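You operate a simulated robot arm through the tools that you are given. There is no shell and no other tool. Be economical: measure what you need, move in short steps, check, and stop when the job is done.

You run a simulated two-armed robot. Do the job below in one go: nothing can be reset, and whatever is moved stays where it is left.

Task
Dose 5 grams of blue pigment into the white dish.
Fine: dish on the cooling tray at the end; valve open for the stroke, shut after; plunger's edge on the mark; the pot skids, so it is held steady with the other hand.

The check looks at the end state, three seconds after you hand in, the way a careful person would. Anything else that was tipped, shoved, dropped, spilled or broken makes it a failure.

Robot
Two 7-joint arms with two-finger parallel grippers on one trunk, on a base that drives. Base frame: it is fixed to the floor where the robot stands at the start and does not move with it; the origin is under the middle of the robot, x ahead of it, y to its left, z up. Units: mm, rad, N and s.
The left shoulder is at the start at [70, 134, 1201], the right one opposite. With the tool pointing down near the work surface each hand reaches from about 100 to 640 mm from the robot's upright axis, wherever it stands, measured 20 degrees to its own side. Places, roughly: cool [400, 800, 800]; plunger of the pigment pot [500, 300, 900]; valve of the pigment pot [500, 100, 900]; white dish (6x6x3 cm) [500, 0, 800]. Payload 1.57 kg a hand.
The tool frame of a hand sits at the grasp point between the pads (the TCP): z along the fingers, y along the line on which they close. The tips reach 30 mm beyond it. Largest opening 80 mm; finger width 17, thickness 12; the body of the gripper, 40 by 82 mm, starts 80 mm behind the TCP.
Orientation is that of the tool frame in the base frame, as a unit quaternion [x, y, z, w]. With the fingers straight down and closing along the base's y, the tool's x points along the base's -x, its y along +y and its z along -z.

Tools
- The arms move only by the tool nudge_tool. It takes "left_moves", "right_moves" or both (then of equal length, played together; a hand with none holds still); each is a list of rows, each a list of 7 numbers: the gripper command, from -1 (fully open) to 1 (shut), values between in proportion, then the shift along the base's x, y, z in m, then the turn, a rotation vector about the base's x, y, z in rad. In form: [[hand, dx, dy, dz, rx, ry, rz], ...]. A call has 1 to 12 rows; each row shifts and turns the commanded pose from where the row before left it. A row lasts 0.2 s, in which the tool goes at most 50 mm and 0.15 rad; a call with a longer step from one row to the next is refused whole, and so is a gripper value outside its range. Where a pose cannot be reached the arm comes as near as it can. A force on the tool above 40 N (or 10 N above the force at the start of the call, whichever is more), or a blocked arm, ends the call early, and 0.2 s more pass. Each finger travels about 153 mm/s and halts on what it meets, pressing with about 40 N; the grip force reading is that of the motor and also rises with nothing between the fingers. The clock runs only during rows and for 0.2 s after the last one: add rows that do not move to give the fingers time. It gives the time, the measured TCP pose, the force on the tool (base axes), the opening and the grip force at its end, in the units of the frame above (readings bear some noise), with the torque about the TCP (base axes, N m) and any sound that the robot's microphone picked up.
- Cameras (640 x 400 px; columns grow to the right, rows downward): "scene" is now at [132.3, 39.2, 1427.7]; the picture's right is [0.40, -0.92, 0.00], its down [-0.60, -0.26, -0.76] and it looks along [0.70, 0.30, -0.65] (base axes); focal length 216 px, centre (320, 200). "left" rides on the left gripper at [72, 7, -122] in its tool frame; the picture's right is [-0.09, 1.00, 0.00], its down [-0.84, -0.08, -0.54] and it looks along [-0.54, -0.05, 0.84] (tool axes); focal length 238 px, centre (320, 200). "right" rides on the right gripper at [72, -7, -122] in its tool frame; the picture's right is [0.09, 1.00, 0.00], its down [-0.84, 0.08, -0.54] and it looks along [-0.54, 0.05, 0.84] (tool axes); focal length 238 px, centre (320, 200). There is no depth. A picture from a camera that has moved, and an enlarged one, comes with that camera's place and axes in the base frame and with its lens. The place of the scene camera against the robot may be out by one fixed shift of up to 12 mm in any direction.
- capture(camera): a new picture of that camera. The clock stands still meanwhile.
- raise_lower(by): slides the trunk up (or, below 0, down) by that many mm; the arms and the scene camera ride with it, the base frame stays. It gives what a move gives, with no picture.
- roll_base(legs): drives the robot by 1 to 6 legs, each [ahead, left, turn to the left] in mm, mm and rad, along the robot's own axes; the way and the turn of a leg run together, so that a leg with both is an arc; at most 1500 mm and 3.142 rad a leg. The arms and the cameras ride along, it lands a little off, and it stops where it bumps. It gives what a move gives.
- aim_head(pan, tilt): turns the head with the scene camera to pan (to the left, within 1.501 rad either way) and tilt (down, from -0.506 to 1.204), counted from straight ahead of the robot. It gives what a move gives.
- enlarge(camera, box): a new picture of the part [left, top, right, bottom] of that camera's present view, enlarged. The clock stands still meanwhile.
- hand_in(): hands the job in; it is judged then, once.

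Work in short steps. Places have to be worked out from the pictures, the camera data and where the tool is seen: move nearer, look again, correct. Check each grasp and each placing, and mend what went wrong. You have 120 turns and 100 pictures in all, those below and enlarged ones among them. Open the grippers and draw the arms clear of the work before you hand the job in, unless the task says otherwise; then end with one line.

The tools are called after "Call:" by a JSON object that holds its "api" and its "payload". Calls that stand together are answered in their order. nudge_tool: Moves the arms, as the interface text tells. Its arguments: {"type":"object","properties":{"left_moves":{"type":"array"},"right_moves":{"type":"array"}},"required":[]} The other tools are called the same way: raise_lower (by) slides the trunk up or down; roll_base (legs) drives the base; aim_head (pan, tilt) turns the head that bears the scene camera; capture (camera) takes a picture; enlarge (camera, box) takes an enlarged picture of a part of a camera's view; hand_in () hands the job in.

At the start:

```text
time: 0.0
left_position: [371.8, 391.9, 1286.6]
left_tool_rot: [0.0, 1.0, 0.0, -0.001]
left_ft_force: [-0.1, 0.8, 0.0]
left_moment: [-0.01, -0.01, -0.02]
left_grip_width: 80.1
left_finger_force: 0.1
right_position: [387.4, 44.5, 1285.8]
right_tool_rot: [-0.001, 1.0, 0.0, 0.0]
right_ft_force: [-0.8, 0.1, -0.1]
right_moment: [-0.05, -0.02, 0.0]
right_grip_width: 80.1
right_finger_force: 0.0
trunk travel left (down, up): [-775.0, 165.0]
robot x, y, heading: [2.8, -1.8, 0.002]
head pan, tilt: [0.407, 0.705]
```

scene: 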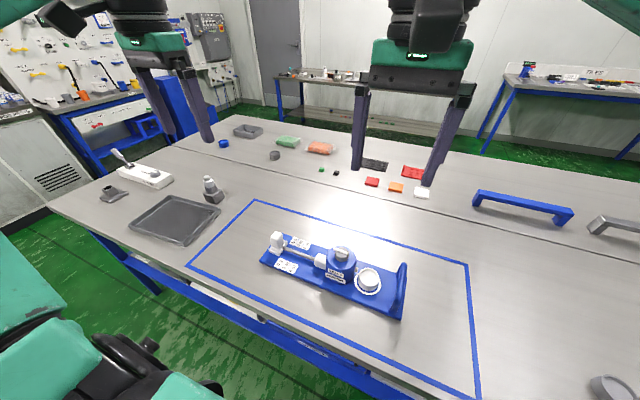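
right: 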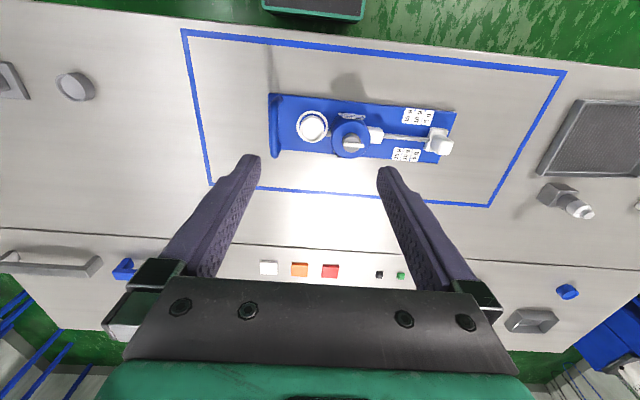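
left: 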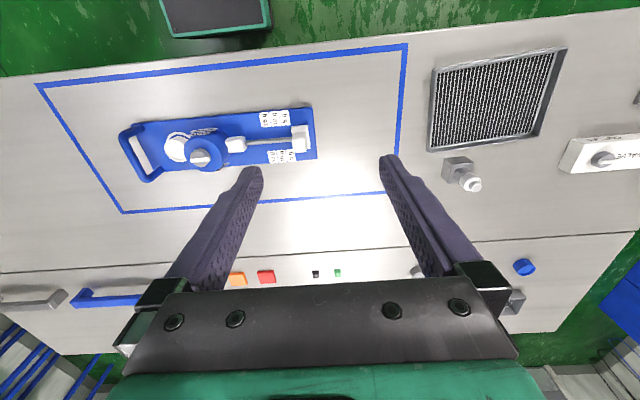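

I see the pot (blue sled with valve, plunger, scales and dish) and the cooling tray to the left. I'll zoom in on the pot from several cameras.

Call:
{"api": "enlarge", "payload": {"camera": "scene", "box": [240, 210, 430, 330]}}

Call:
{"api": "enlarge", "payload": {"camera": "right", "box": [250, 70, 470, 207]}}

Call:
{"api": "enlarge", "payload": {"camera": "left", "box": [110, 80, 330, 217]}}

```text
3.33 times, centred on (335, 270) of scene
camera zoom: at [132.3, 39.2, 1427.7], right [0.4, -0.92, 0.0], down [-0.6, -0.26, -0.76], along [0.7, 0.3, -0.65], focal length 720 px, centre (270, -33)
```

zoom: 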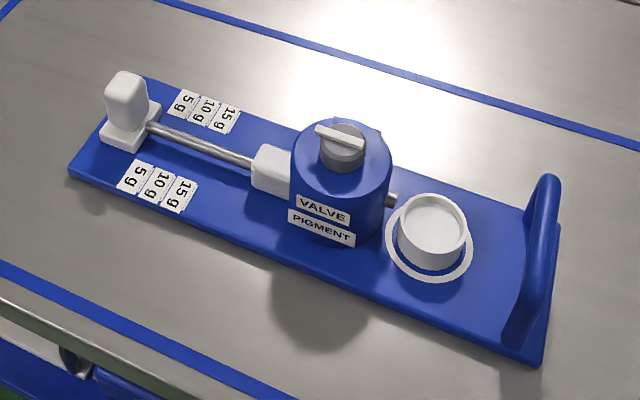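

```text
2.91 times, centred on (360, 138) of right
camera zoom: at [315.4, 38.0, 1409.1], right [-0.09, 1.0, 0.0], down [0.84, 0.08, 0.54], along [0.54, 0.05, -0.84], focal length 693 px, centre (204, 379)
```

zoom: 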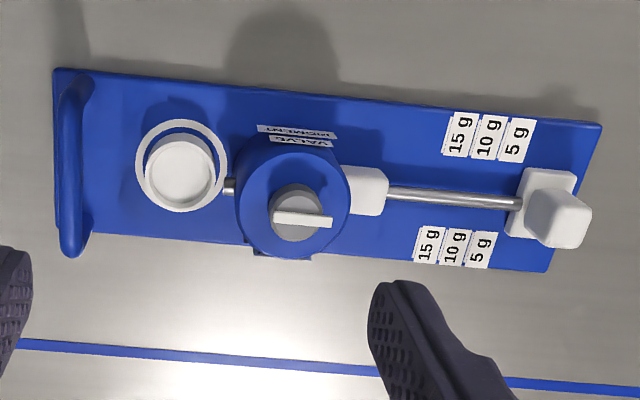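

```text
2.91 times, centred on (220, 148) of left
camera zoom: at [300.4, 396.7, 1408.5], right [0.09, 1.0, 0.0], down [0.84, -0.08, 0.54], along [0.54, -0.05, -0.84], focal length 693 px, centre (611, 350)
```

zoom: 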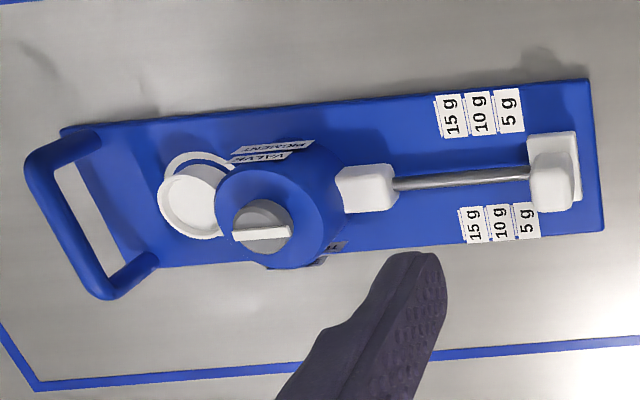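

Estimated from two views: valve top near [479,122,935], plunger knob near [480,333,880], dish near [475,34] with its top at about 860. I'll move the left hand nearer for a close look at the valve and scales.

Call:
{"api": "nudge_tool", "payload": {"left_moves": [[-1, 0.0, -0.025, -0.04, 0, 0, 0], [-1, 0.0, -0.025, -0.04, 0, 0, 0], [-1, 0.0, -0.025, -0.04, 0, 0, 0], [-1, 0.0, -0.025, -0.04, 0, 0, 0], [-1, 0.0, -0.025, -0.04, 0, 0, 0], [-1, 0.0, -0.025, -0.035, 0, 0, 0], [-1, 0, 0, 0, 0, 0, 0]], "right_moves": [[-1, 0.0, -0.02, -0.04, 0, 0, 0], [-1, 0.0, -0.02, -0.04, 0, 0, 0], [-1, 0.0, -0.02, -0.04, 0, 0, 0], [-1, 0.0, -0.02, -0.04, 0, 0, 0], [-1, 0.0, -0.02, -0.04, 0, 0, 0], [-1, 0.0, -0.0, -0.03, 0, 0, 0], [-1, 0, 0, 0, 0, 0, 0]]}}

Call:
{"api": "capture", "payload": {"camera": "left"}}

Call:
{"api": "capture", "payload": {"camera": "right"}}

```text
time: 1.6
left_position: [370.9, 240.0, 1051.2]
left_tool_rot: [-0.001, 1.0, 0.0, 0.0]
left_ft_force: [0.0, -0.5, 0.1]
left_moment: [0.02, -0.02, 0.01]
left_grip_width: 79.8
left_finger_force: 0.0
right_position: [386.1, -55.2, 1055.1]
right_tool_rot: [0.001, 1.0, -0.001, 0.001]
right_ft_force: [-0.2, -0.2, 0.1]
right_moment: [0.02, 0.02, 0.01]
right_grip_width: 79.9
right_finger_force: 0.0
trunk travel left (down, up): [-775.0, 165.0]
robot x, y, heading: [2.3, 0.6, 0.005]
head pan, tilt: [0.407, 0.705]
```

```text
93 pictures are left
camera left: at [299.2, 245.4, 1173.8], right [0.09, 1.0, 0.0], down [0.84, -0.08, 0.54], along [0.54, -0.05, -0.84], focal length 238 px, centre (320, 200)
```

left: 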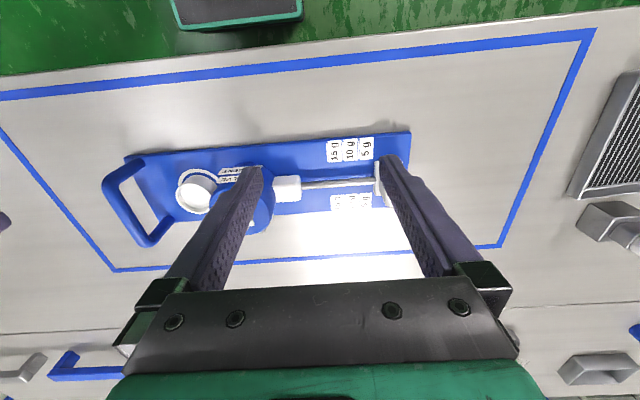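

```text
92 pictures are left
camera right: at [314.0, -61.5, 1178.4], right [-0.09, 1.0, 0.0], down [0.84, 0.08, 0.54], along [0.54, 0.05, -0.84], focal length 238 px, centre (320, 200)
```

right: 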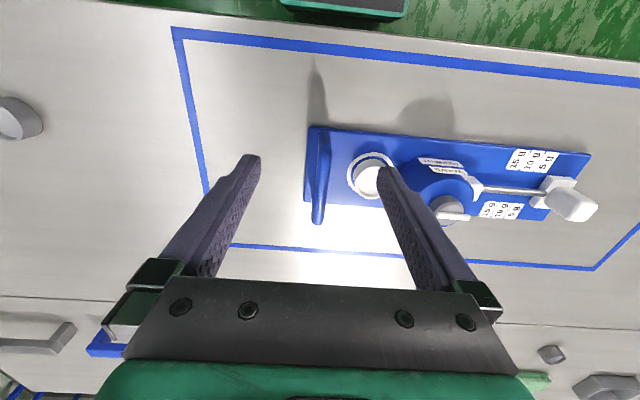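

Zooming in on the scales and handle from here.

Call:
{"api": "enlarge", "payload": {"camera": "left", "box": [310, 120, 420, 220]}}

Call:
{"api": "enlarge", "payload": {"camera": "right", "box": [410, 130, 610, 250]}}

Call:
{"api": "enlarge", "payload": {"camera": "left", "box": [90, 130, 290, 260]}}

```text
4.00 times, centred on (365, 170) of left
camera zoom: at [299.2, 245.4, 1173.8], right [0.09, 1.0, 0.0], down [0.84, -0.08, 0.54], along [0.54, -0.05, -0.84], focal length 953 px, centre (140, 320)
```

zoom: 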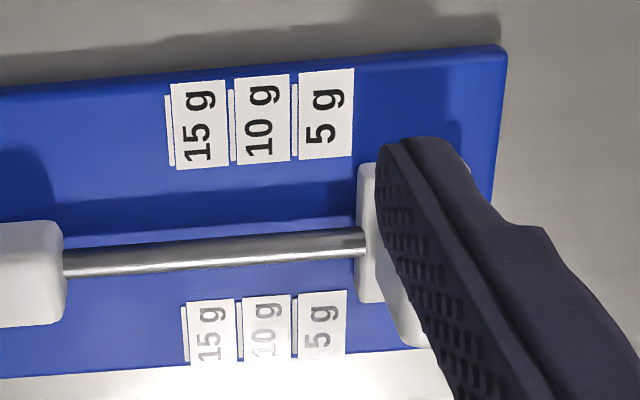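

```text
3.20 times, centred on (510, 190) of right
camera zoom: at [314.0, -61.5, 1178.4], right [-0.09, 1.0, 0.0], down [0.84, 0.08, 0.54], along [0.54, 0.05, -0.84], focal length 763 px, centre (-288, 232)
```

zoom: 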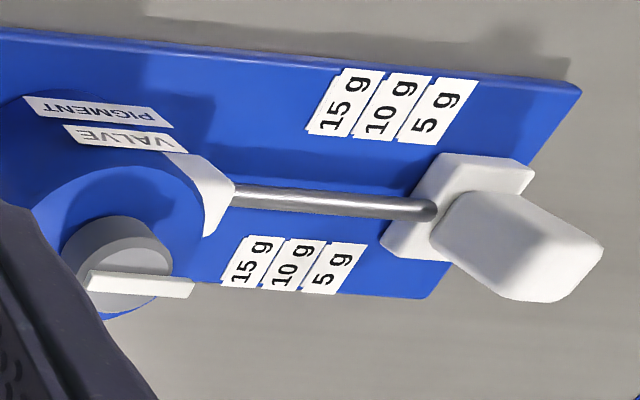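

```text
3.08 times, centred on (190, 195) of left
camera zoom: at [299.2, 245.4, 1173.8], right [0.09, 1.0, 0.0], down [0.84, -0.08, 0.54], along [0.54, -0.05, -0.84], focal length 733 px, centre (720, 215)
```

zoom: 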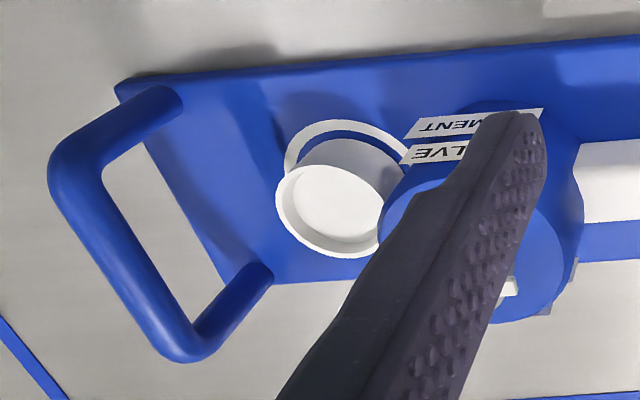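

Each label has a thin tick on its pot side; the plunger plate's leading edge sits about one spacing (~24 mm) from the 5 g tick. There seems to be a small label on the far side of the pot ("SHUT"?), so I'll tilt the left hand to look at the valve from ahead.

Call:
{"api": "nudge_tool", "payload": {"left_moves": [[-1, 0.025, -0.005, 0.02, 0, 0, 0], [-1, 0.025, -0.005, 0.02, 0, 0.15, 0], [-1, 0.025, -0.005, 0.02, 0, 0.15, 0], [-1, 0.025, -0.005, 0.0, 0, 0.15, 0], [-1, 0.025, -0.005, 0.0, 0, 0.15, 0], [-1, 0.025, -0.005, 0.0, 0, 0.15, 0], [-1, 0.025, 0, 0, 0, 0.15, 0], [-1, 0, 0, 0, 0, 0, 0]]}}

Call:
{"api": "capture", "payload": {"camera": "left"}}

```text
time: 3.4
left_position: [379.6, 231.2, 1041.1]
left_tool_rot: [0.0, 0.901, -0.001, -0.434]
left_ft_force: [-0.8, 0.1, -0.3]
left_moment: [0.01, -0.03, 0.02]
left_grip_width: 80.0
left_finger_force: 0.0
left hand out of reach, approached as far as the arm can: row 4, 5, 6, 7
right_position: [385.3, -55.2, 1056.3]
right_tool_rot: [0.0, 1.0, 0.0, 0.0]
right_ft_force: [-0.8, -0.1, 0.1]
right_moment: [0.01, 0.0, 0.02]
right_grip_width: 80.1
right_finger_force: 0.0
trunk travel left (down, up): [-775.0, 165.0]
robot x, y, heading: [-1.2, 3.2, 0.002]
head pan, tilt: [0.407, 0.705]
```

```text
88 pictures are left
camera left: at [429.4, 237.3, 1173.0], right [0.06, 1.0, -0.07], down [0.95, -0.08, -0.32], along [-0.32, -0.05, -0.95], focal length 238 px, centre (320, 200)
```

left: 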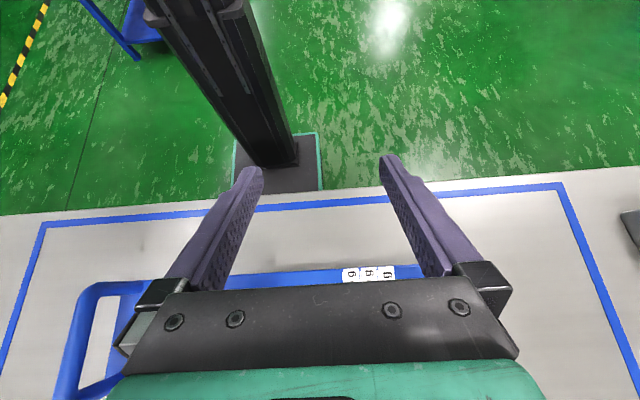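

The tilted pose is out of reach. I'll level the tool again and go further forward and up to look at the pot from its left far side.

Call:
{"api": "nudge_tool", "payload": {"left_moves": [[-1, 0.0, 0.01, 0.02, 0, -0.15, 0], [-1, 0.0, 0.01, 0.02, 0, -0.15, 0], [-1, 0.0, 0.01, 0.02, 0, -0.15, 0], [-1, 0.0, 0.01, 0.02, 0, -0.15, 0], [-1, 0.0, 0.01, 0.02, 0, -0.15, 0], [-1, 0.0, 0.01, 0.0, 0, -0.15, 0], [-1, 0, 0, 0, 0, 0, 0]]}}

```text
time: 5.0
left_position: [379.2, 290.2, 1140.1]
left_tool_rot: [0.0, 1.0, 0.0, 0.0]
left_ft_force: [0.9, -0.2, 0.0]
left_moment: [0.0, 0.03, -0.02]
left_grip_width: 79.9
left_finger_force: 0.1
right_position: [387.1, -55.9, 1055.9]
right_tool_rot: [0.0, 1.0, 0.0, 0.0]
right_ft_force: [-0.6, -0.1, -0.2]
right_moment: [0.0, 0.01, 0.01]
right_grip_width: 79.9
right_finger_force: 0.1
trunk travel left (down, up): [-775.0, 165.0]
robot x, y, heading: [0.1, -0.6, 0.001]
head pan, tilt: [0.407, 0.705]
```

Level again; now forward with the left hand.

Call:
{"api": "nudge_tool", "payload": {"left_moves": [[-1, 0.03, -0.008, 0.0, 0, 0, 0], [-1, 0.03, -0.008, 0.0, 0, 0, 0], [-1, 0.03, -0.008, 0.0, 0, 0, 0], [-1, 0.03, -0.008, 0.0, 0, 0, 0], [-1, 0.03, -0.008, 0.0, 0, 0, 0], [-1, 0.03, -0.008, 0.0, 0, 0, 0], [-1, 0, 0, 0, 0, 0, 0]]}}

Call:
{"api": "capture", "payload": {"camera": "left"}}

```text
time: 6.6
left_position: [558.1, 245.1, 1139.4]
left_tool_rot: [-0.001, 1.0, 0.0, 0.0]
left_ft_force: [-0.1, -0.7, -0.6]
left_moment: [0.02, 0.01, -0.01]
left_grip_width: 80.1
left_finger_force: 0.1
right_position: [385.0, -54.7, 1056.0]
right_tool_rot: [0.001, 1.0, 0.0, 0.0]
right_ft_force: [-0.7, -1.2, -0.5]
right_moment: [-0.02, 0.01, 0.01]
right_grip_width: 80.2
right_finger_force: 0.0
trunk travel left (down, up): [-775.0, 165.0]
robot x, y, heading: [2.9, 0.1, -0.001]
head pan, tilt: [0.407, 0.705]
```

```text
87 pictures are left
camera left: at [487.7, 250.3, 1261.5], right [0.09, 1.0, 0.0], down [0.84, -0.08, 0.54], along [0.54, -0.05, -0.84], focal length 238 px, centre (320, 200)
```

left: 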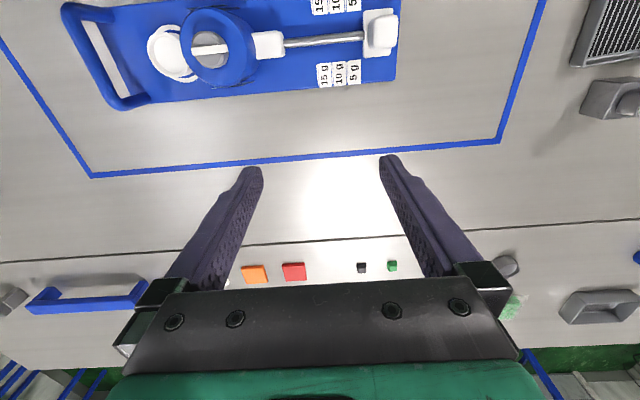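

Good top view of everything; zooming on the valve and the plunger.

Call:
{"api": "enlarge", "payload": {"camera": "left", "box": [130, 0, 290, 100]}}

Call:
{"api": "enlarge", "payload": {"camera": "left", "box": [260, 0, 420, 100]}}

```text
4.00 times, centred on (210, 50) of left
camera zoom: at [487.7, 250.3, 1261.5], right [0.09, 1.0, 0.0], down [0.84, -0.08, 0.54], along [0.54, -0.05, -0.84], focal length 953 px, centre (760, 800)
```

zoom: 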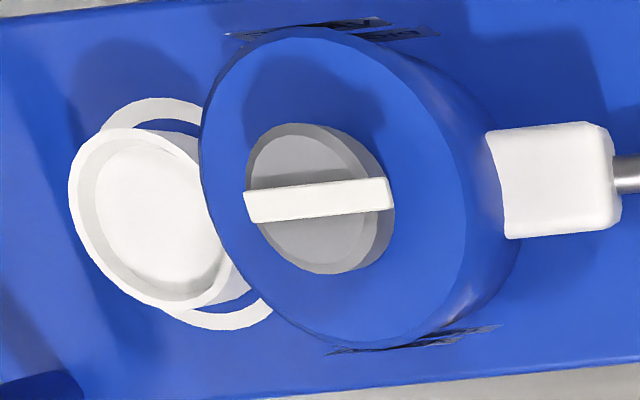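

```text
4.00 times, centred on (340, 50) of left
camera zoom: at [487.7, 250.3, 1261.5], right [0.09, 1.0, 0.0], down [0.84, -0.08, 0.54], along [0.54, -0.05, -0.84], focal length 953 px, centre (240, 800)
```

zoom: 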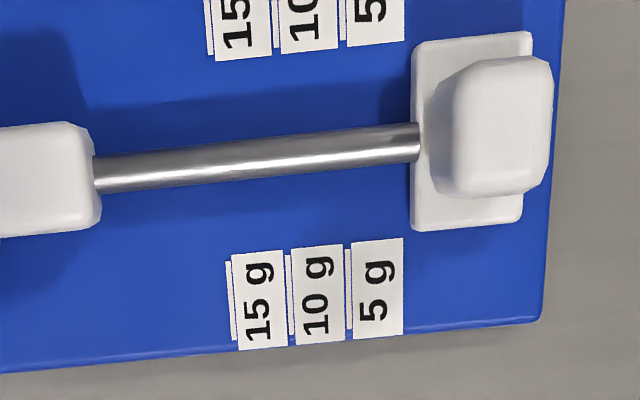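

The far-side labels are just name tags; no open/shut marks, so I'll find the valve's stops by feel. First, the right hand goes half-open above the sled's handle.

Call:
{"api": "nudge_tool", "payload": {"right_moves": [[0, 0.03, 0.0, -0.01, 0, 0, 0], [0, 0.03, 0.003, -0.03, 0, 0, 0], [0, 0.028, 0.002, -0.03, 0, 0, 0], [0, 0.0, 0.0, -0.03, 0, 0, 0], [0, 0, 0, 0, 0, 0, 0]]}}

Call:
{"api": "capture", "payload": {"camera": "right"}}

Call:
{"api": "enlarge", "payload": {"camera": "scene", "box": [310, 190, 470, 350]}}

```text
time: 7.8
left_position: [560.5, 243.1, 1139.3]
left_tool_rot: [0.0, 1.0, 0.0, 0.0]
left_ft_force: [0.3, 0.0, -0.9]
left_moment: [0.01, 0.02, 0.0]
left_grip_width: 80.2
left_finger_force: 0.1
right_position: [474.6, -51.1, 957.6]
right_tool_rot: [0.0, 1.0, 0.001, 0.001]
right_ft_force: [-0.3, 0.1, -0.4]
right_moment: [-0.01, -0.01, -0.03]
right_grip_width: 40.2
right_finger_force: 0.1
trunk travel left (down, up): [-775.0, 165.0]
robot x, y, heading: [-2.6, 0.6, 0.002]
head pan, tilt: [0.407, 0.705]
```

```text
84 pictures are left
camera right: at [403.3, -57.6, 1079.4], right [-0.09, 1.0, 0.0], down [0.84, 0.08, 0.54], along [0.54, 0.05, -0.84], focal length 238 px, centre (320, 200)
```

right: 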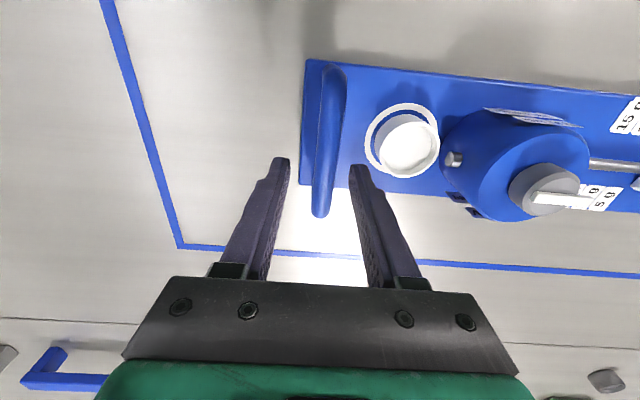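

```text
2.50 times, centred on (390, 270) of scene
camera zoom: at [131.9, 39.2, 1427.8], right [0.4, -0.92, 0.0], down [-0.59, -0.26, -0.76], along [0.7, 0.3, -0.65], focal length 540 px, centre (145, 25)
```

zoom: 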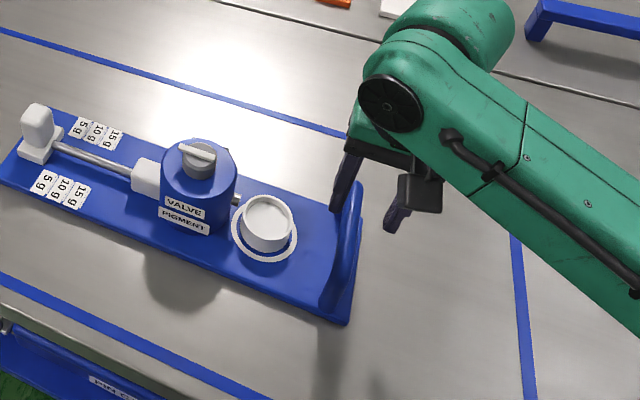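

Handle bar centre is about [475,-47]. Shifting 4 mm and descending to straddle it.

Call:
{"api": "nudge_tool", "payload": {"right_moves": [[0, 0.0, 0.004, -0.02, 0, 0, 0], [0, 0.0, 0.0, -0.03, 0, 0, 0], [0, 0, 0, -0.027, 0, 0, 0], [0, 0, 0, 0, 0, 0, 0]]}}

Call:
{"api": "capture", "payload": {"camera": "right"}}

```text
time: 8.8
left_position: [560.1, 243.8, 1138.3]
left_tool_rot: [0.0, 1.0, 0.0, 0.0]
left_ft_force: [0.4, 0.2, 0.6]
left_moment: [0.01, -0.01, 0.0]
left_grip_width: 80.2
left_finger_force: 0.1
right_position: [475.1, -45.7, 879.5]
right_tool_rot: [0.0, 1.0, 0.0, 0.0]
right_ft_force: [-0.1, 0.1, -0.8]
right_moment: [-0.03, -0.02, 0.03]
right_grip_width: 40.1
right_finger_force: 0.1
trunk travel left (down, up): [-775.0, 165.0]
robot x, y, heading: [2.9, -1.1, 0.004]
head pan, tilt: [0.407, 0.705]
```

```text
82 pictures are left
camera right: at [403.2, -53.2, 1001.9], right [-0.09, 1.0, 0.0], down [0.84, 0.08, 0.54], along [0.54, 0.05, -0.84], focal length 238 px, centre (320, 200)
```

right: 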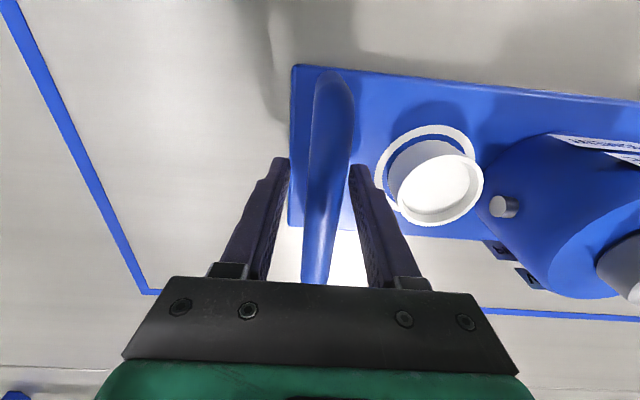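

The handle lies between the fingers. Closing on it.

Call:
{"api": "nudge_tool", "payload": {"right_moves": [[0.3, 0, 0, 0, 0, 0, 0], [1, 0, 0, 0, 0, 0, 0], [1, 0, 0, 0, 0, 0, 0], [1, 0, 0, 0, 0, 0, 0]]}}

Call:
{"api": "capture", "payload": {"camera": "right"}}

Call:
{"api": "capture", "payload": {"camera": "left"}}

```text
time: 9.8
left_position: [559.6, 244.0, 1138.9]
left_tool_rot: [0.0, 1.0, 0.001, 0.0]
left_ft_force: [-0.1, -0.1, 0.5]
left_moment: [-0.02, -0.01, -0.01]
left_grip_width: 80.2
left_finger_force: 0.1
right_position: [474.5, -46.2, 879.2]
right_tool_rot: [-0.001, 1.0, 0.0, 0.0]
right_ft_force: [-0.1, 2.5, 0.7]
right_moment: [-0.03, -0.14, -0.07]
right_grip_width: 17.9
right_finger_force: 31.7
trunk travel left (down, up): [-775.0, 165.0]
robot x, y, heading: [1.9, -0.6, -0.002]
head pan, tilt: [0.407, 0.705]
```

```text
81 pictures are left
camera right: at [403.1, -52.6, 1002.2], right [-0.09, 1.0, 0.0], down [0.84, 0.08, 0.54], along [0.54, 0.05, -0.84], focal length 238 px, centre (320, 200)
```

right: 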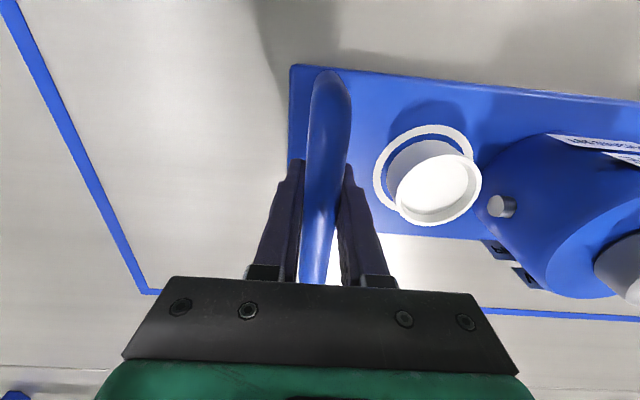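

```text
80 pictures are left
camera left: at [488.4, 250.3, 1261.0], right [0.09, 1.0, 0.0], down [0.84, -0.08, 0.54], along [0.54, -0.05, -0.84], focal length 238 px, centre (320, 200)
```

left: 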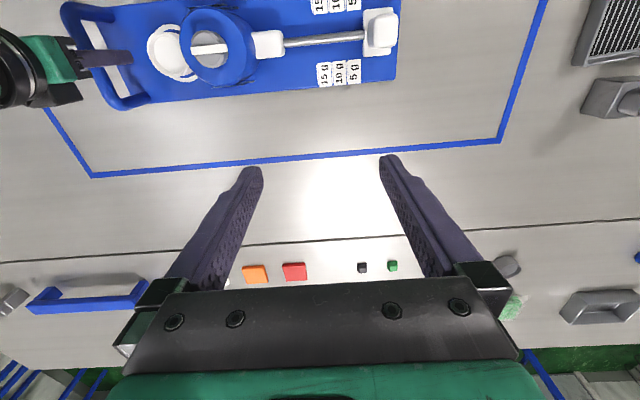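

Handle held (17.9 mm, 32 N). Now I bring the left hand above the valve at about [479,121], turned −90° so it can close across the lever.

Call:
{"api": "nudge_tool", "payload": {"left_moves": [[-1, -0.008, -0.011, -0.006, 0, 0, -0.1428], [-1, -0.008, -0.011, -0.006, 0, 0, -0.1428], [-1, -0.008, -0.011, -0.006, 0, 0, -0.1428], [-1, -0.008, -0.011, -0.006, 0, 0, -0.1428], [-1, -0.008, -0.011, -0.006, 0, 0, -0.1428], [-1, -0.008, -0.011, -0.006, 0, 0, -0.1428], [-1, -0.008, -0.011, -0.006, 0, 0, -0.1428], [-1, -0.008, -0.011, -0.006, 0, 0, -0.1428], [-1, -0.008, -0.011, -0.006, 0, 0, -0.1428], [-1, -0.008, -0.011, -0.006, 0, 0, -0.1428], [-1, 0, -0.013, -0.006, 0, 0, -0.1428], [-0.3, 0, 0, 0, 0, 0, 0]]}}

Call:
{"api": "capture", "payload": {"camera": "left"}}

```text
time: 12.4
left_position: [478.6, 120.8, 1072.3]
left_tool_rot: [0.708, 0.706, -0.001, 0.0]
left_ft_force: [-0.1, 0.3, -0.6]
left_moment: [-0.01, 0.01, -0.02]
left_grip_width: 51.8
left_finger_force: 0.0
right_position: [475.0, -46.3, 879.7]
right_tool_rot: [0.0, 1.0, 0.0, 0.0]
right_ft_force: [-0.7, 1.6, -0.2]
right_moment: [-0.04, 0.04, -0.05]
right_grip_width: 17.4
right_finger_force: 32.7
trunk travel left (down, up): [-775.0, 165.0]
robot x, y, heading: [-1.1, 3.3, 0.004]
head pan, tilt: [0.407, 0.705]
```

```text
79 pictures are left
camera left: at [485.5, 192.3, 1194.0], right [1.0, -0.09, 0.0], down [-0.08, -0.84, 0.54], along [-0.05, -0.54, -0.84], focal length 238 px, centre (320, 200)
```

left: 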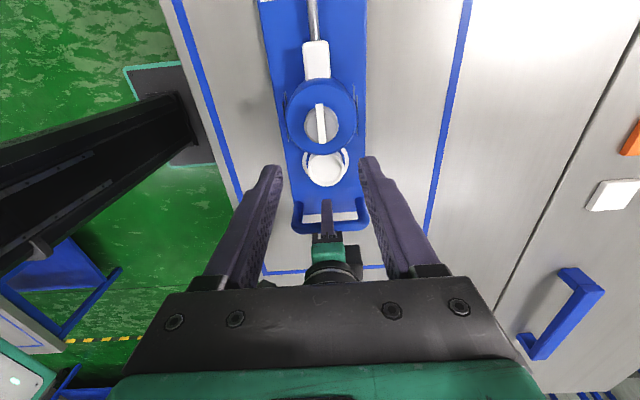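

Lever centre is at about [480,122]. Descending with a 24 mm opening to just above it.

Call:
{"api": "nudge_tool", "payload": {"left_moves": [[0.4, 0.001, 0.001, -0.03, 0, 0, 0], [0.4, 0, 0, -0.03, 0, 0, 0], [0.4, 0, 0, -0.03, 0, 0, 0], [0.4, 0, 0, 0, 0, 0, 0]]}}

Call:
{"api": "capture", "payload": {"camera": "left"}}

Call:
{"api": "enlarge", "payload": {"camera": "scene", "box": [280, 200, 400, 300]}}

```text
time: 13.4
left_position: [480.4, 122.5, 980.9]
left_tool_rot: [0.707, 0.707, 0.0, 0.0]
left_ft_force: [-0.6, -0.4, -1.0]
left_moment: [0.0, 0.0, -0.03]
left_grip_width: 24.1
left_finger_force: 0.0
right_position: [475.3, -46.1, 880.4]
right_tool_rot: [0.0, 1.0, 0.0, -0.001]
right_ft_force: [-1.1, 1.9, -0.7]
right_moment: [-0.03, 0.1, -0.07]
right_grip_width: 17.4
right_finger_force: 32.5
trunk travel left (down, up): [-775.0, 165.0]
robot x, y, heading: [2.6, -2.3, -0.001]
head pan, tilt: [0.407, 0.705]
```

```text
78 pictures are left
camera left: at [487.7, 193.9, 1103.7], right [1.0, -0.09, 0.0], down [-0.08, -0.84, 0.54], along [-0.05, -0.54, -0.84], focal length 238 px, centre (320, 200)
```

left: 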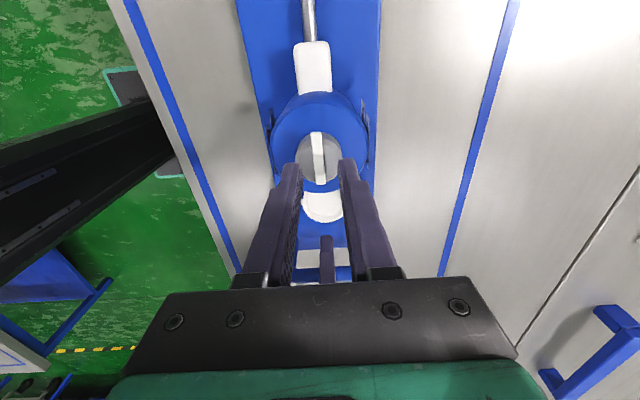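

```text
4.00 times, centred on (340, 250) of scene
camera zoom: at [132.5, 39.6, 1427.7], right [0.4, -0.92, 0.0], down [-0.6, -0.26, -0.76], along [0.7, 0.3, -0.65], focal length 864 px, centre (240, 0)
```

zoom: 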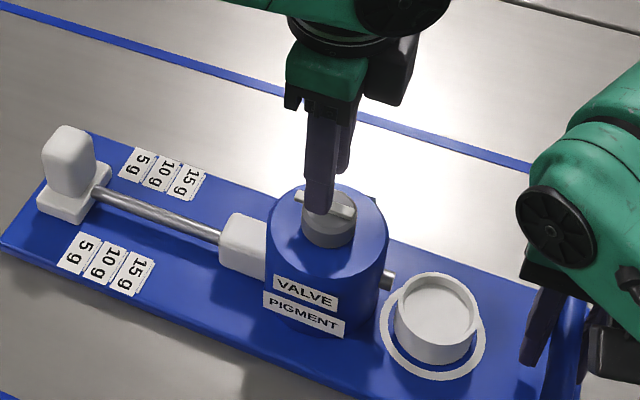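

Aligned with the lever. Descending carefully so the tips straddle it.

Call:
{"api": "nudge_tool", "payload": {"left_moves": [[0.4, 0, 0, -0.01, 0, 0, 0], [0.4, 0, 0, -0.008, 0, 0, 0], [0.4, 0, 0, -0.004, 0, 0, 0], [0.4, 0, 0, 0, 0, 0, 0]]}}

Call:
{"api": "enlarge", "payload": {"camera": "scene", "box": [310, 220, 370, 280]}}

Call:
{"api": "enlarge", "payload": {"camera": "left", "box": [270, 100, 370, 200]}}

```text
time: 14.4
left_position: [480.8, 122.4, 963.6]
left_tool_rot: [0.706, 0.708, 0.002, 0.003]
left_ft_force: [-1.6, 2.7, 30.6]
left_moment: [0.13, 0.49, 0.01]
left_grip_width: 25.2
left_finger_force: 0.6
right_position: [473.6, -48.0, 879.6]
right_tool_rot: [0.0, 1.0, -0.001, 0.0]
right_ft_force: [5.8, 3.1, -4.7]
right_moment: [-0.07, -0.11, -0.26]
right_grip_width: 17.7
right_finger_force: 32.3
trunk travel left (down, up): [-775.0, 165.0]
robot x, y, heading: [-0.5, 2.8, -0.0]
head pan, tilt: [0.407, 0.705]
```

```text
6.67 times, centred on (340, 250) of scene
camera zoom: at [130.9, 39.4, 1428.1], right [0.4, -0.92, 0.0], down [-0.59, -0.26, -0.76], along [0.7, 0.3, -0.65], focal length 1440 px, centre (187, -133)
```

zoom: 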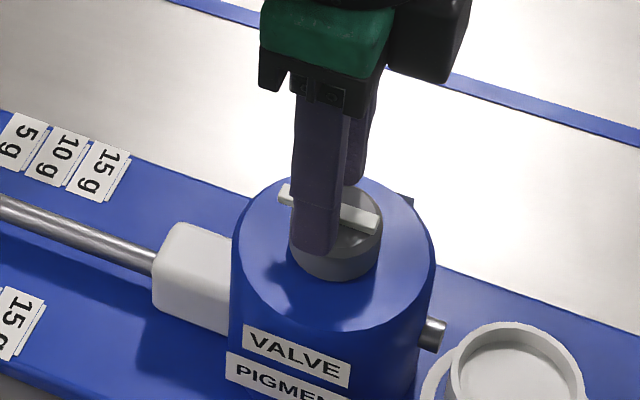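

```text
4.00 times, centred on (320, 150) of left
camera zoom: at [485.9, 194.0, 1084.6], right [1.0, -0.09, 0.01], down [-0.08, -0.84, 0.54], along [-0.04, -0.54, -0.84], focal length 953 px, centre (320, 400)
```

zoom: 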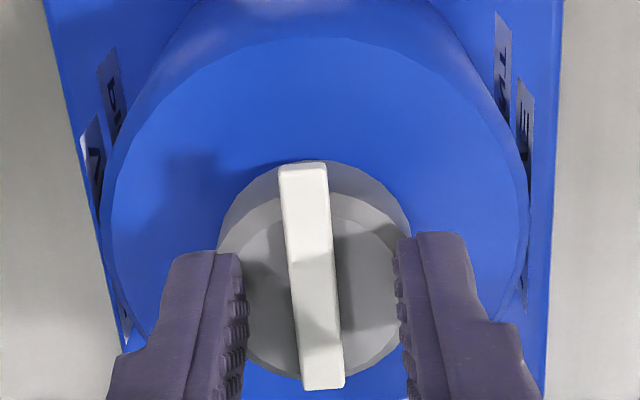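

Tips touched the valve's disc (30 N). I back off about 5 mm and close on the lever.

Call:
{"api": "nudge_tool", "payload": {"left_moves": [[0.4, 0, 0, 0.006, 0, 0, 0], [0.4, 0, 0, 0, 0, 0, 0], [1, 0, 0, 0, 0, 0, 0], [1, 0, 0, 0, 0, 0, 0], [1, 0, 0, 0, 0, 0, 0]]}}

Call:
{"api": "enlarge", "payload": {"camera": "left", "box": [270, 100, 370, 200]}}

```text
time: 15.6
left_position: [480.8, 121.1, 966.1]
left_tool_rot: [0.707, 0.708, 0.0, 0.0]
left_ft_force: [-0.3, 0.4, 0.3]
left_moment: [0.03, 0.04, -0.01]
left_grip_width: 0.0
left_finger_force: 21.8
right_position: [475.0, -48.6, 880.1]
right_tool_rot: [0.0, 1.0, 0.0, 0.0]
right_ft_force: [0.1, -0.5, 0.8]
right_moment: [0.04, 0.43, -0.07]
right_grip_width: 17.8
right_finger_force: 32.2
trunk travel left (down, up): [-775.0, 165.0]
robot x, y, heading: [0.5, -1.6, 0.004]
head pan, tilt: [0.407, 0.705]
```

```text
4.00 times, centred on (320, 150) of left
camera zoom: at [487.6, 192.9, 1088.1], right [1.0, -0.09, 0.0], down [-0.08, -0.84, 0.54], along [-0.05, -0.54, -0.84], focal length 953 px, centre (320, 400)
```

zoom: 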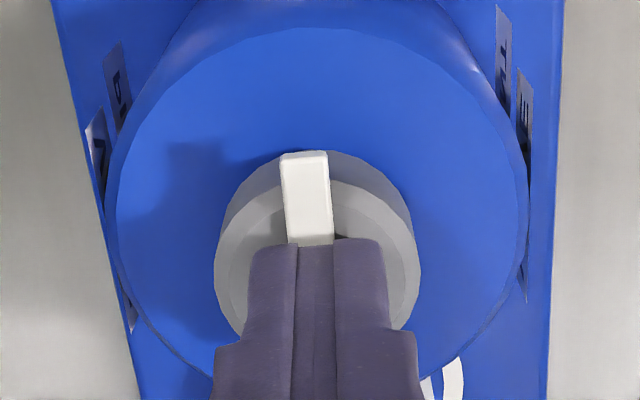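

Fingers closed above the lever, so it is lower than the tips. Reopen and go down to light contact before closing.

Call:
{"api": "nudge_tool", "payload": {"left_moves": [[0.4, 0, 0, 0, 0, 0, 0], [0.4, 0, 0, 0, 0, 0, 0], [0.4, 0, 0.001, -0.003, 0, 0, 0], [0.4, 0, 0, -0.001, 0, 0, 0], [0.4, 0, 0, 0, 0, 0, 0]]}}

```text
time: 16.8
left_position: [479.9, 122.5, 962.4]
left_tool_rot: [0.707, 0.707, 0.001, -0.001]
left_ft_force: [-3.3, 1.1, 9.4]
left_moment: [0.01, 0.14, 0.01]
left_grip_width: 23.5
left_finger_force: 0.1
right_position: [475.6, -48.0, 879.5]
right_tool_rot: [0.0, 1.0, -0.001, 0.0]
right_ft_force: [5.0, 0.4, 0.5]
right_moment: [-0.01, 0.15, -0.14]
right_grip_width: 17.3
right_finger_force: 32.0
trunk travel left (down, up): [-775.0, 165.0]
robot x, y, heading: [1.1, -2.5, 0.001]
head pan, tilt: [0.407, 0.705]
```

Light contact (9 N) at TCP z ≈ 962. Closing here.

Call:
{"api": "nudge_tool", "payload": {"left_moves": [[0.7, 0, 0, 0.0005, 0, 0, 0], [1, 0, 0, 0, 0, 0, 0], [1, 0, 0, 0, 0, 0, 0], [1, 0, 0, 0, 0, 0, 0]]}}

Call:
{"api": "enlarge", "payload": {"camera": "left", "box": [270, 100, 370, 200]}}

```text
time: 17.8
left_position: [480.4, 122.8, 962.9]
left_tool_rot: [0.707, 0.707, 0.0, 0.0]
left_ft_force: [0.6, 0.8, 3.0]
left_moment: [-0.01, -0.05, -0.03]
left_grip_width: 0.1
left_finger_force: 21.0
right_position: [475.0, -46.9, 878.6]
right_tool_rot: [-0.001, 1.0, 0.0, 0.0]
right_ft_force: [0.4, -1.2, 0.6]
right_moment: [-0.03, -0.36, -0.08]
right_grip_width: 17.7
right_finger_force: 32.7
trunk travel left (down, up): [-775.0, 165.0]
robot x, y, heading: [1.0, 0.6, 0.001]
head pan, tilt: [0.407, 0.705]
```

```text
4.00 times, centred on (320, 150) of left
camera zoom: at [487.1, 193.6, 1084.7], right [1.0, -0.09, 0.0], down [-0.08, -0.84, 0.54], along [-0.05, -0.54, -0.84], focal length 953 px, centre (320, 400)
```

zoom: 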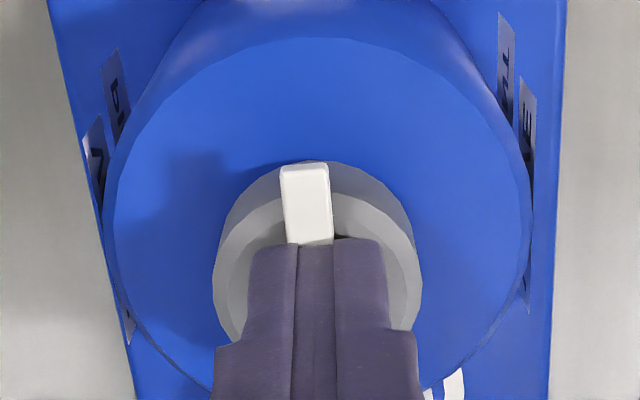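

Still zero width: the white bar is just an indicator, and the real knob is the grey cylinder (~37 mm dia). I lift, open to ~60 mm and lower around the cylinder.

Call:
{"api": "nudge_tool", "payload": {"left_moves": [[1, 0, 0, 0.012, 0, 0, 0], [-0.5, 0, 0, 0.008, 0, 0, 0], [-0.5, 0, 0, 0, 0, 0, 0], [-0.5, 0, 0, 0, 0, 0, 0], [-0.5, 0, 0, -0.012, 0, 0, 0], [-0.5, 0, 0, -0.012, 0, 0, 0], [-0.5, 0, 0, -0.008, 0, 0, 0], [-0.5, 0, 0, 0, 0, 0, 0]]}}

Call:
{"api": "enlarge", "payload": {"camera": "left", "box": [250, 90, 390, 210]}}

Call:
{"api": "enlarge", "payload": {"camera": "scene", "box": [310, 220, 370, 280]}}

```text
time: 19.6
left_position: [476.8, 125.3, 952.6]
left_tool_rot: [0.707, 0.707, 0.0, 0.001]
left_ft_force: [-0.1, 0.3, -1.2]
left_moment: [0.0, 0.0, -0.01]
left_grip_width: 60.2
left_finger_force: 0.1
left hand out of reach, approached as far as the arm can: row 7
right_position: [474.4, -47.0, 880.5]
right_tool_rot: [0.0, 1.0, 0.0, 0.0]
right_ft_force: [-1.5, 0.1, -0.4]
right_moment: [0.06, 0.13, -0.09]
right_grip_width: 17.6
right_finger_force: 32.6
trunk travel left (down, up): [-775.0, 165.0]
robot x, y, heading: [2.7, 2.4, -0.002]
head pan, tilt: [0.407, 0.705]
```

```text
3.33 times, centred on (320, 150) of left
camera zoom: at [484.2, 196.0, 1074.3], right [1.0, -0.09, 0.0], down [-0.08, -0.84, 0.54], along [-0.05, -0.54, -0.84], focal length 794 px, centre (320, 367)
```

zoom: 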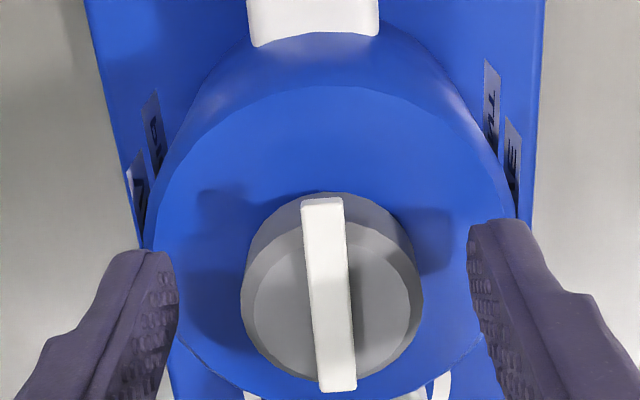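

```text
6.67 times, centred on (340, 250) of scene
camera zoom: at [132.0, 38.9, 1427.8], right [0.4, -0.92, 0.0], down [-0.59, -0.26, -0.76], along [0.7, 0.3, -0.65], focal length 1440 px, centre (187, -133)
```

zoom: 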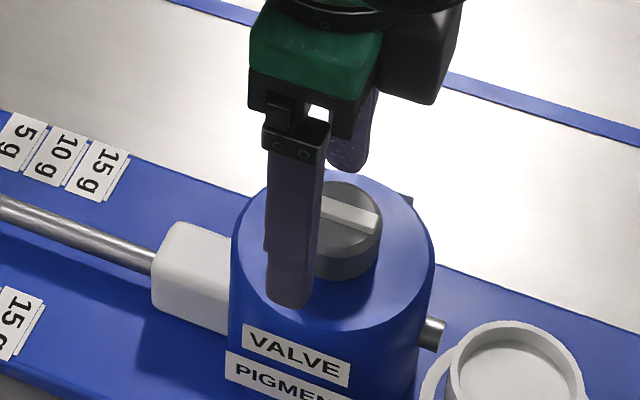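

The knob is straddled, tips ~9 mm below its top; the arm is at its reach limit at this yaw. I rotate back a little, recentre, then close on the cylinder.

Call:
{"api": "nudge_tool", "payload": {"left_moves": [[-0.5, 0.002, -0.001, 0, 0, 0, 0.12], [-0.5, 0.0015, -0.002, 0, 0, 0, 0.12], [-0.5, 0, 0, -0.001, 0, 0, 0], [-0.5, 0, 0, 0, 0, 0, 0]]}}

Call:
{"api": "enlarge", "payload": {"camera": "left", "box": [250, 90, 390, 210]}}

```text
time: 20.6
left_position: [478.3, 123.7, 953.5]
left_tool_rot: [0.616, 0.787, 0.0, 0.0]
left_ft_force: [0.0, 0.8, 0.6]
left_moment: [0.01, 0.01, 0.01]
left_grip_width: 59.9
left_finger_force: 0.0
left hand out of reach, approached as far as the arm can: row 2
right_position: [474.0, -46.5, 878.9]
right_tool_rot: [0.0, 1.0, 0.0, 0.0]
right_ft_force: [-1.3, -0.1, 0.4]
right_moment: [0.01, 0.02, -0.09]
right_grip_width: 17.9
right_finger_force: 32.1
trunk travel left (down, up): [-775.0, 165.0]
robot x, y, heading: [2.0, 3.0, 0.001]
head pan, tilt: [0.407, 0.705]
```

```text
3.33 times, centred on (320, 150) of left
camera zoom: at [467.2, 195.2, 1075.6], right [0.99, 0.15, 0.0], down [0.12, -0.83, 0.54], along [0.08, -0.54, -0.84], focal length 794 px, centre (320, 367)
```

zoom: 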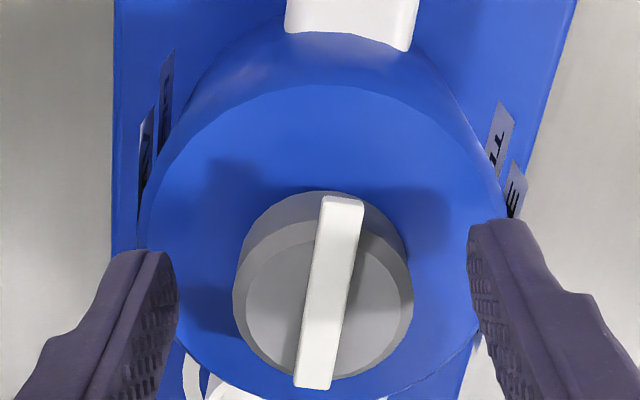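

Knob centre computes to ~[479,122]; good enough. Closing on the cylinder.

Call:
{"api": "nudge_tool", "payload": {"left_moves": [[0, 0, 0, 0, 0, 0, 0], [1, 0, 0, 0, 0, 0, 0], [1, 0, 0, 0, 0, 0, 0], [1, 0, 0, 0, 0, 0, 0]]}}

Call:
{"api": "enlarge", "payload": {"camera": "left", "box": [250, 90, 390, 210]}}

```text
time: 21.6
left_position: [477.1, 123.3, 954.0]
left_tool_rot: [0.617, 0.787, 0.0, 0.0]
left_ft_force: [-0.5, 0.3, 0.2]
left_moment: [-0.05, 0.03, 0.04]
left_grip_width: 36.2
left_finger_force: 40.6
right_position: [474.5, -47.6, 878.9]
right_tool_rot: [0.0, 1.0, 0.001, 0.0]
right_ft_force: [-1.5, -1.0, 0.1]
right_moment: [0.0, -0.1, -0.08]
right_grip_width: 17.4
right_finger_force: 32.4
trunk travel left (down, up): [-775.0, 165.0]
robot x, y, heading: [0.2, 0.6, -0.001]
head pan, tilt: [0.407, 0.705]
```

```text
3.33 times, centred on (320, 150) of left
camera zoom: at [467.3, 195.3, 1075.6], right [0.99, 0.15, 0.0], down [0.12, -0.83, 0.54], along [0.08, -0.54, -0.84], focal length 794 px, centre (320, 367)
```

zoom: 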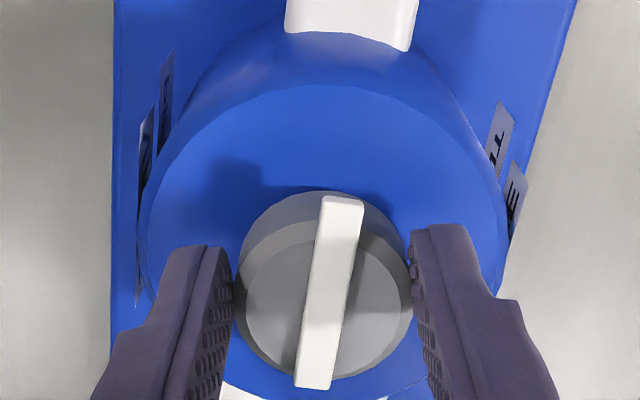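

Knob gripped (36 mm, 41 N). I try a small counterclockwise turn and watch torque and sound.

Call:
{"api": "nudge_tool", "payload": {"left_moves": [[1, 0, 0, 0, 0, 0, 0.1], [1, 0, 0, 0, 0, 0, 0.1], [1, 0, 0, 0, 0, 0, 0.1], [1, 0, 0, 0, 0, 0, 0]]}}

Call:
{"api": "enlarge", "payload": {"camera": "left", "box": [250, 90, 390, 210]}}

```text
time: 22.6
left_position: [475.8, 124.1, 953.2]
left_tool_rot: [0.492, 0.87, 0.0, 0.0]
left_ft_force: [-8.5, -3.6, 5.7]
left_moment: [-0.15, 0.39, -0.06]
left_grip_width: 36.3
left_finger_force: 39.6
right_position: [475.3, -45.6, 878.4]
right_tool_rot: [0.0, 1.0, 0.0, 0.0]
right_ft_force: [7.0, 3.8, -0.4]
right_moment: [-0.09, -0.1, -0.39]
right_grip_width: 17.5
right_finger_force: 32.5
trunk travel left (down, up): [-775.0, 165.0]
robot x, y, heading: [0.8, -2.6, 0.008]
head pan, tilt: [0.407, 0.705]
```

```text
3.33 times, centred on (320, 150) of left
camera zoom: at [445.9, 188.2, 1075.6], right [0.9, 0.43, 0.0], down [0.37, -0.76, 0.54], along [0.23, -0.49, -0.84], focal length 794 px, centre (320, 367)
```

zoom: 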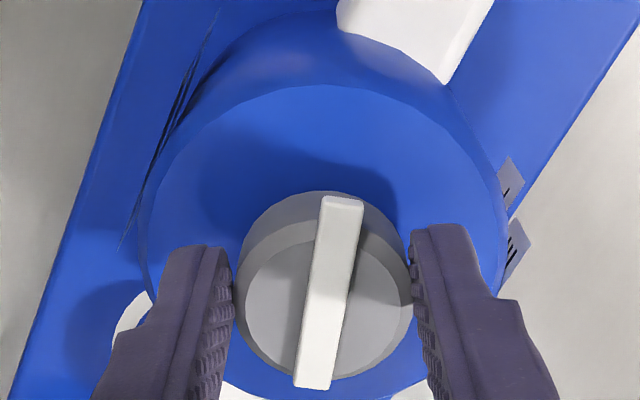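

It turns freely counterclockwise. Continuing toward 90° in total, watching the torque for a stop.

Call:
{"api": "nudge_tool", "payload": {"left_moves": [[1, 0.002, -0.001, 0, 0, 0, 0.1], [1, 0, 0, 0, 0, 0, 0.12], [1, 0, 0, 0, 0, 0, 0.12], [1, 0, 0, 0, 0, 0, 0.12], [1, 0, 0, 0, 0, 0, 0.12], [1, 0, 0, 0, 0, 0, 0.12], [1, 0, 0, 0, 0, 0, 0.12], [1, 0, 0, 0, 0, 0, 0.12], [1, 0, 0, 0, 0, 0, 0]]}}

Call:
{"api": "capture", "payload": {"camera": "left"}}

```text
time: 24.4
left_position: [478.1, 121.7, 953.2]
left_tool_rot: [0.057, 0.998, -0.004, 0.001]
left_ft_force: [-0.8, -3.8, 0.5]
left_moment: [0.42, -0.31, -0.02]
left_grip_width: 36.4
left_finger_force: 39.8
right_position: [476.0, -44.8, 880.3]
right_tool_rot: [-0.001, 1.0, 0.004, 0.0]
right_ft_force: [0.8, 2.2, 0.4]
right_moment: [-0.02, -0.11, -0.55]
right_grip_width: 17.9
right_finger_force: 32.5
trunk travel left (down, up): [-775.0, 165.0]
robot x, y, heading: [1.7, 0.8, 0.001]
head pan, tilt: [0.407, 0.705]
stopped in row 9 (left hand): the force on the tool passed its limit (the readings are from after the stop); the commanded pose is now the measured one
```

```text
67 pictures are left
camera left: at [408.0, 136.7, 1075.4], right [0.21, 0.98, -0.01], down [0.82, -0.17, 0.54], along [0.53, -0.12, -0.84], focal length 238 px, centre (320, 200)
```

left: 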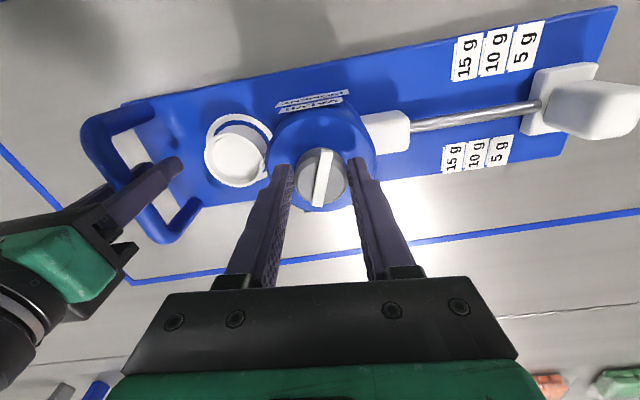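

About 70° turned without slip, then a stop in force. I try slightly further to see whether it's an end stop.

Call:
{"api": "nudge_tool", "payload": {"left_moves": [[1, 0, 0, 0, 0, 0, 0.06], [1, 0, 0, 0, 0, 0, 0.06], [1, 0, 0, 0, 0, 0, 0]]}}

Call:
{"api": "enlarge", "payload": {"camera": "left", "box": [250, 90, 390, 210]}}

```text
time: 25.2
left_position: [477.2, 121.4, 953.5]
left_tool_rot: [-0.002, 1.0, -0.006, 0.0]
left_ft_force: [-4.0, -8.6, 0.3]
left_moment: [-0.31, 0.01, -0.07]
left_grip_width: 36.4
left_finger_force: 40.1
right_position: [475.2, -43.0, 879.3]
right_tool_rot: [-0.002, 1.0, 0.004, 0.001]
right_ft_force: [3.6, 6.8, 0.2]
right_moment: [-0.15, -0.05, -0.6]
right_grip_width: 17.9
right_finger_force: 32.1
trunk travel left (down, up): [-775.0, 165.0]
robot x, y, heading: [1.3, 3.8, -0.005]
head pan, tilt: [0.407, 0.705]
```

```text
3.33 times, centred on (320, 150) of left
camera zoom: at [406.4, 128.0, 1075.5], right [0.09, 1.0, -0.01], down [0.84, -0.07, 0.54], along [0.54, -0.06, -0.84], focal length 794 px, centre (320, 367)
```

zoom: 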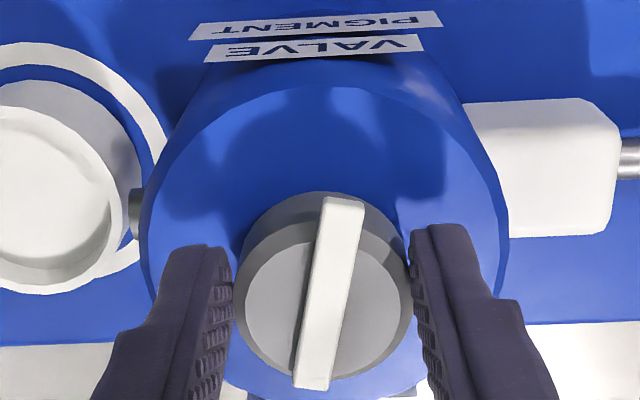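

Still free; no stop yet. Continuing to 90° and slightly past it in small steps.

Call:
{"api": "nudge_tool", "payload": {"left_moves": [[1, 0, -0.001, 0, 0, 0, 0.06], [1, 0, 0, 0, 0, 0, 0.06], [1, 0, 0, 0, 0, 0, 0.06], [1, 0, 0, 0, 0, 0, 0.06], [1, 0, 0, 0, 0, 0, 0]]}}

Call:
{"api": "enlarge", "payload": {"camera": "left", "box": [250, 90, 390, 210]}}

```text
time: 26.4
left_position: [478.1, 121.7, 953.4]
left_tool_rot: [-0.122, 0.993, -0.006, 0.002]
left_ft_force: [-3.5, -18.4, 1.8]
left_moment: [-0.39, -0.12, -0.64]
left_grip_width: 36.0
left_finger_force: 40.3
right_position: [476.3, -43.7, 879.6]
right_tool_rot: [-0.002, 1.0, 0.006, 0.0]
right_ft_force: [5.2, 16.9, -0.6]
right_moment: [-0.38, 0.13, -0.61]
right_grip_width: 18.0
right_finger_force: 32.2
trunk travel left (down, up): [-775.0, 165.0]
robot x, y, heading: [1.3, 1.7, -0.003]
head pan, tilt: [0.407, 0.705]
```

```text
3.33 times, centred on (320, 150) of left
camera zoom: at [406.7, 109.6, 1075.3], right [-0.15, 0.99, -0.01], down [0.83, 0.13, 0.55], along [0.54, 0.07, -0.84], focal length 794 px, centre (320, 367)
```

zoom: 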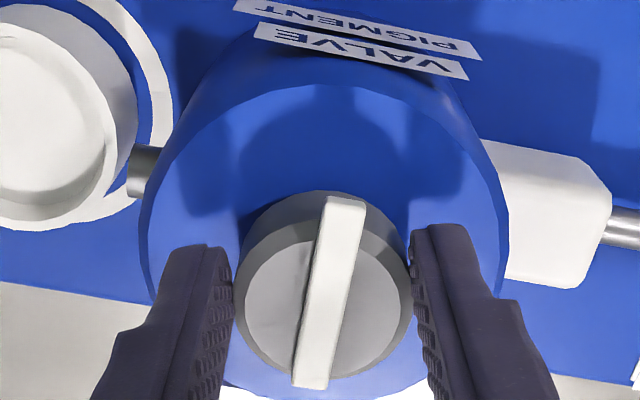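

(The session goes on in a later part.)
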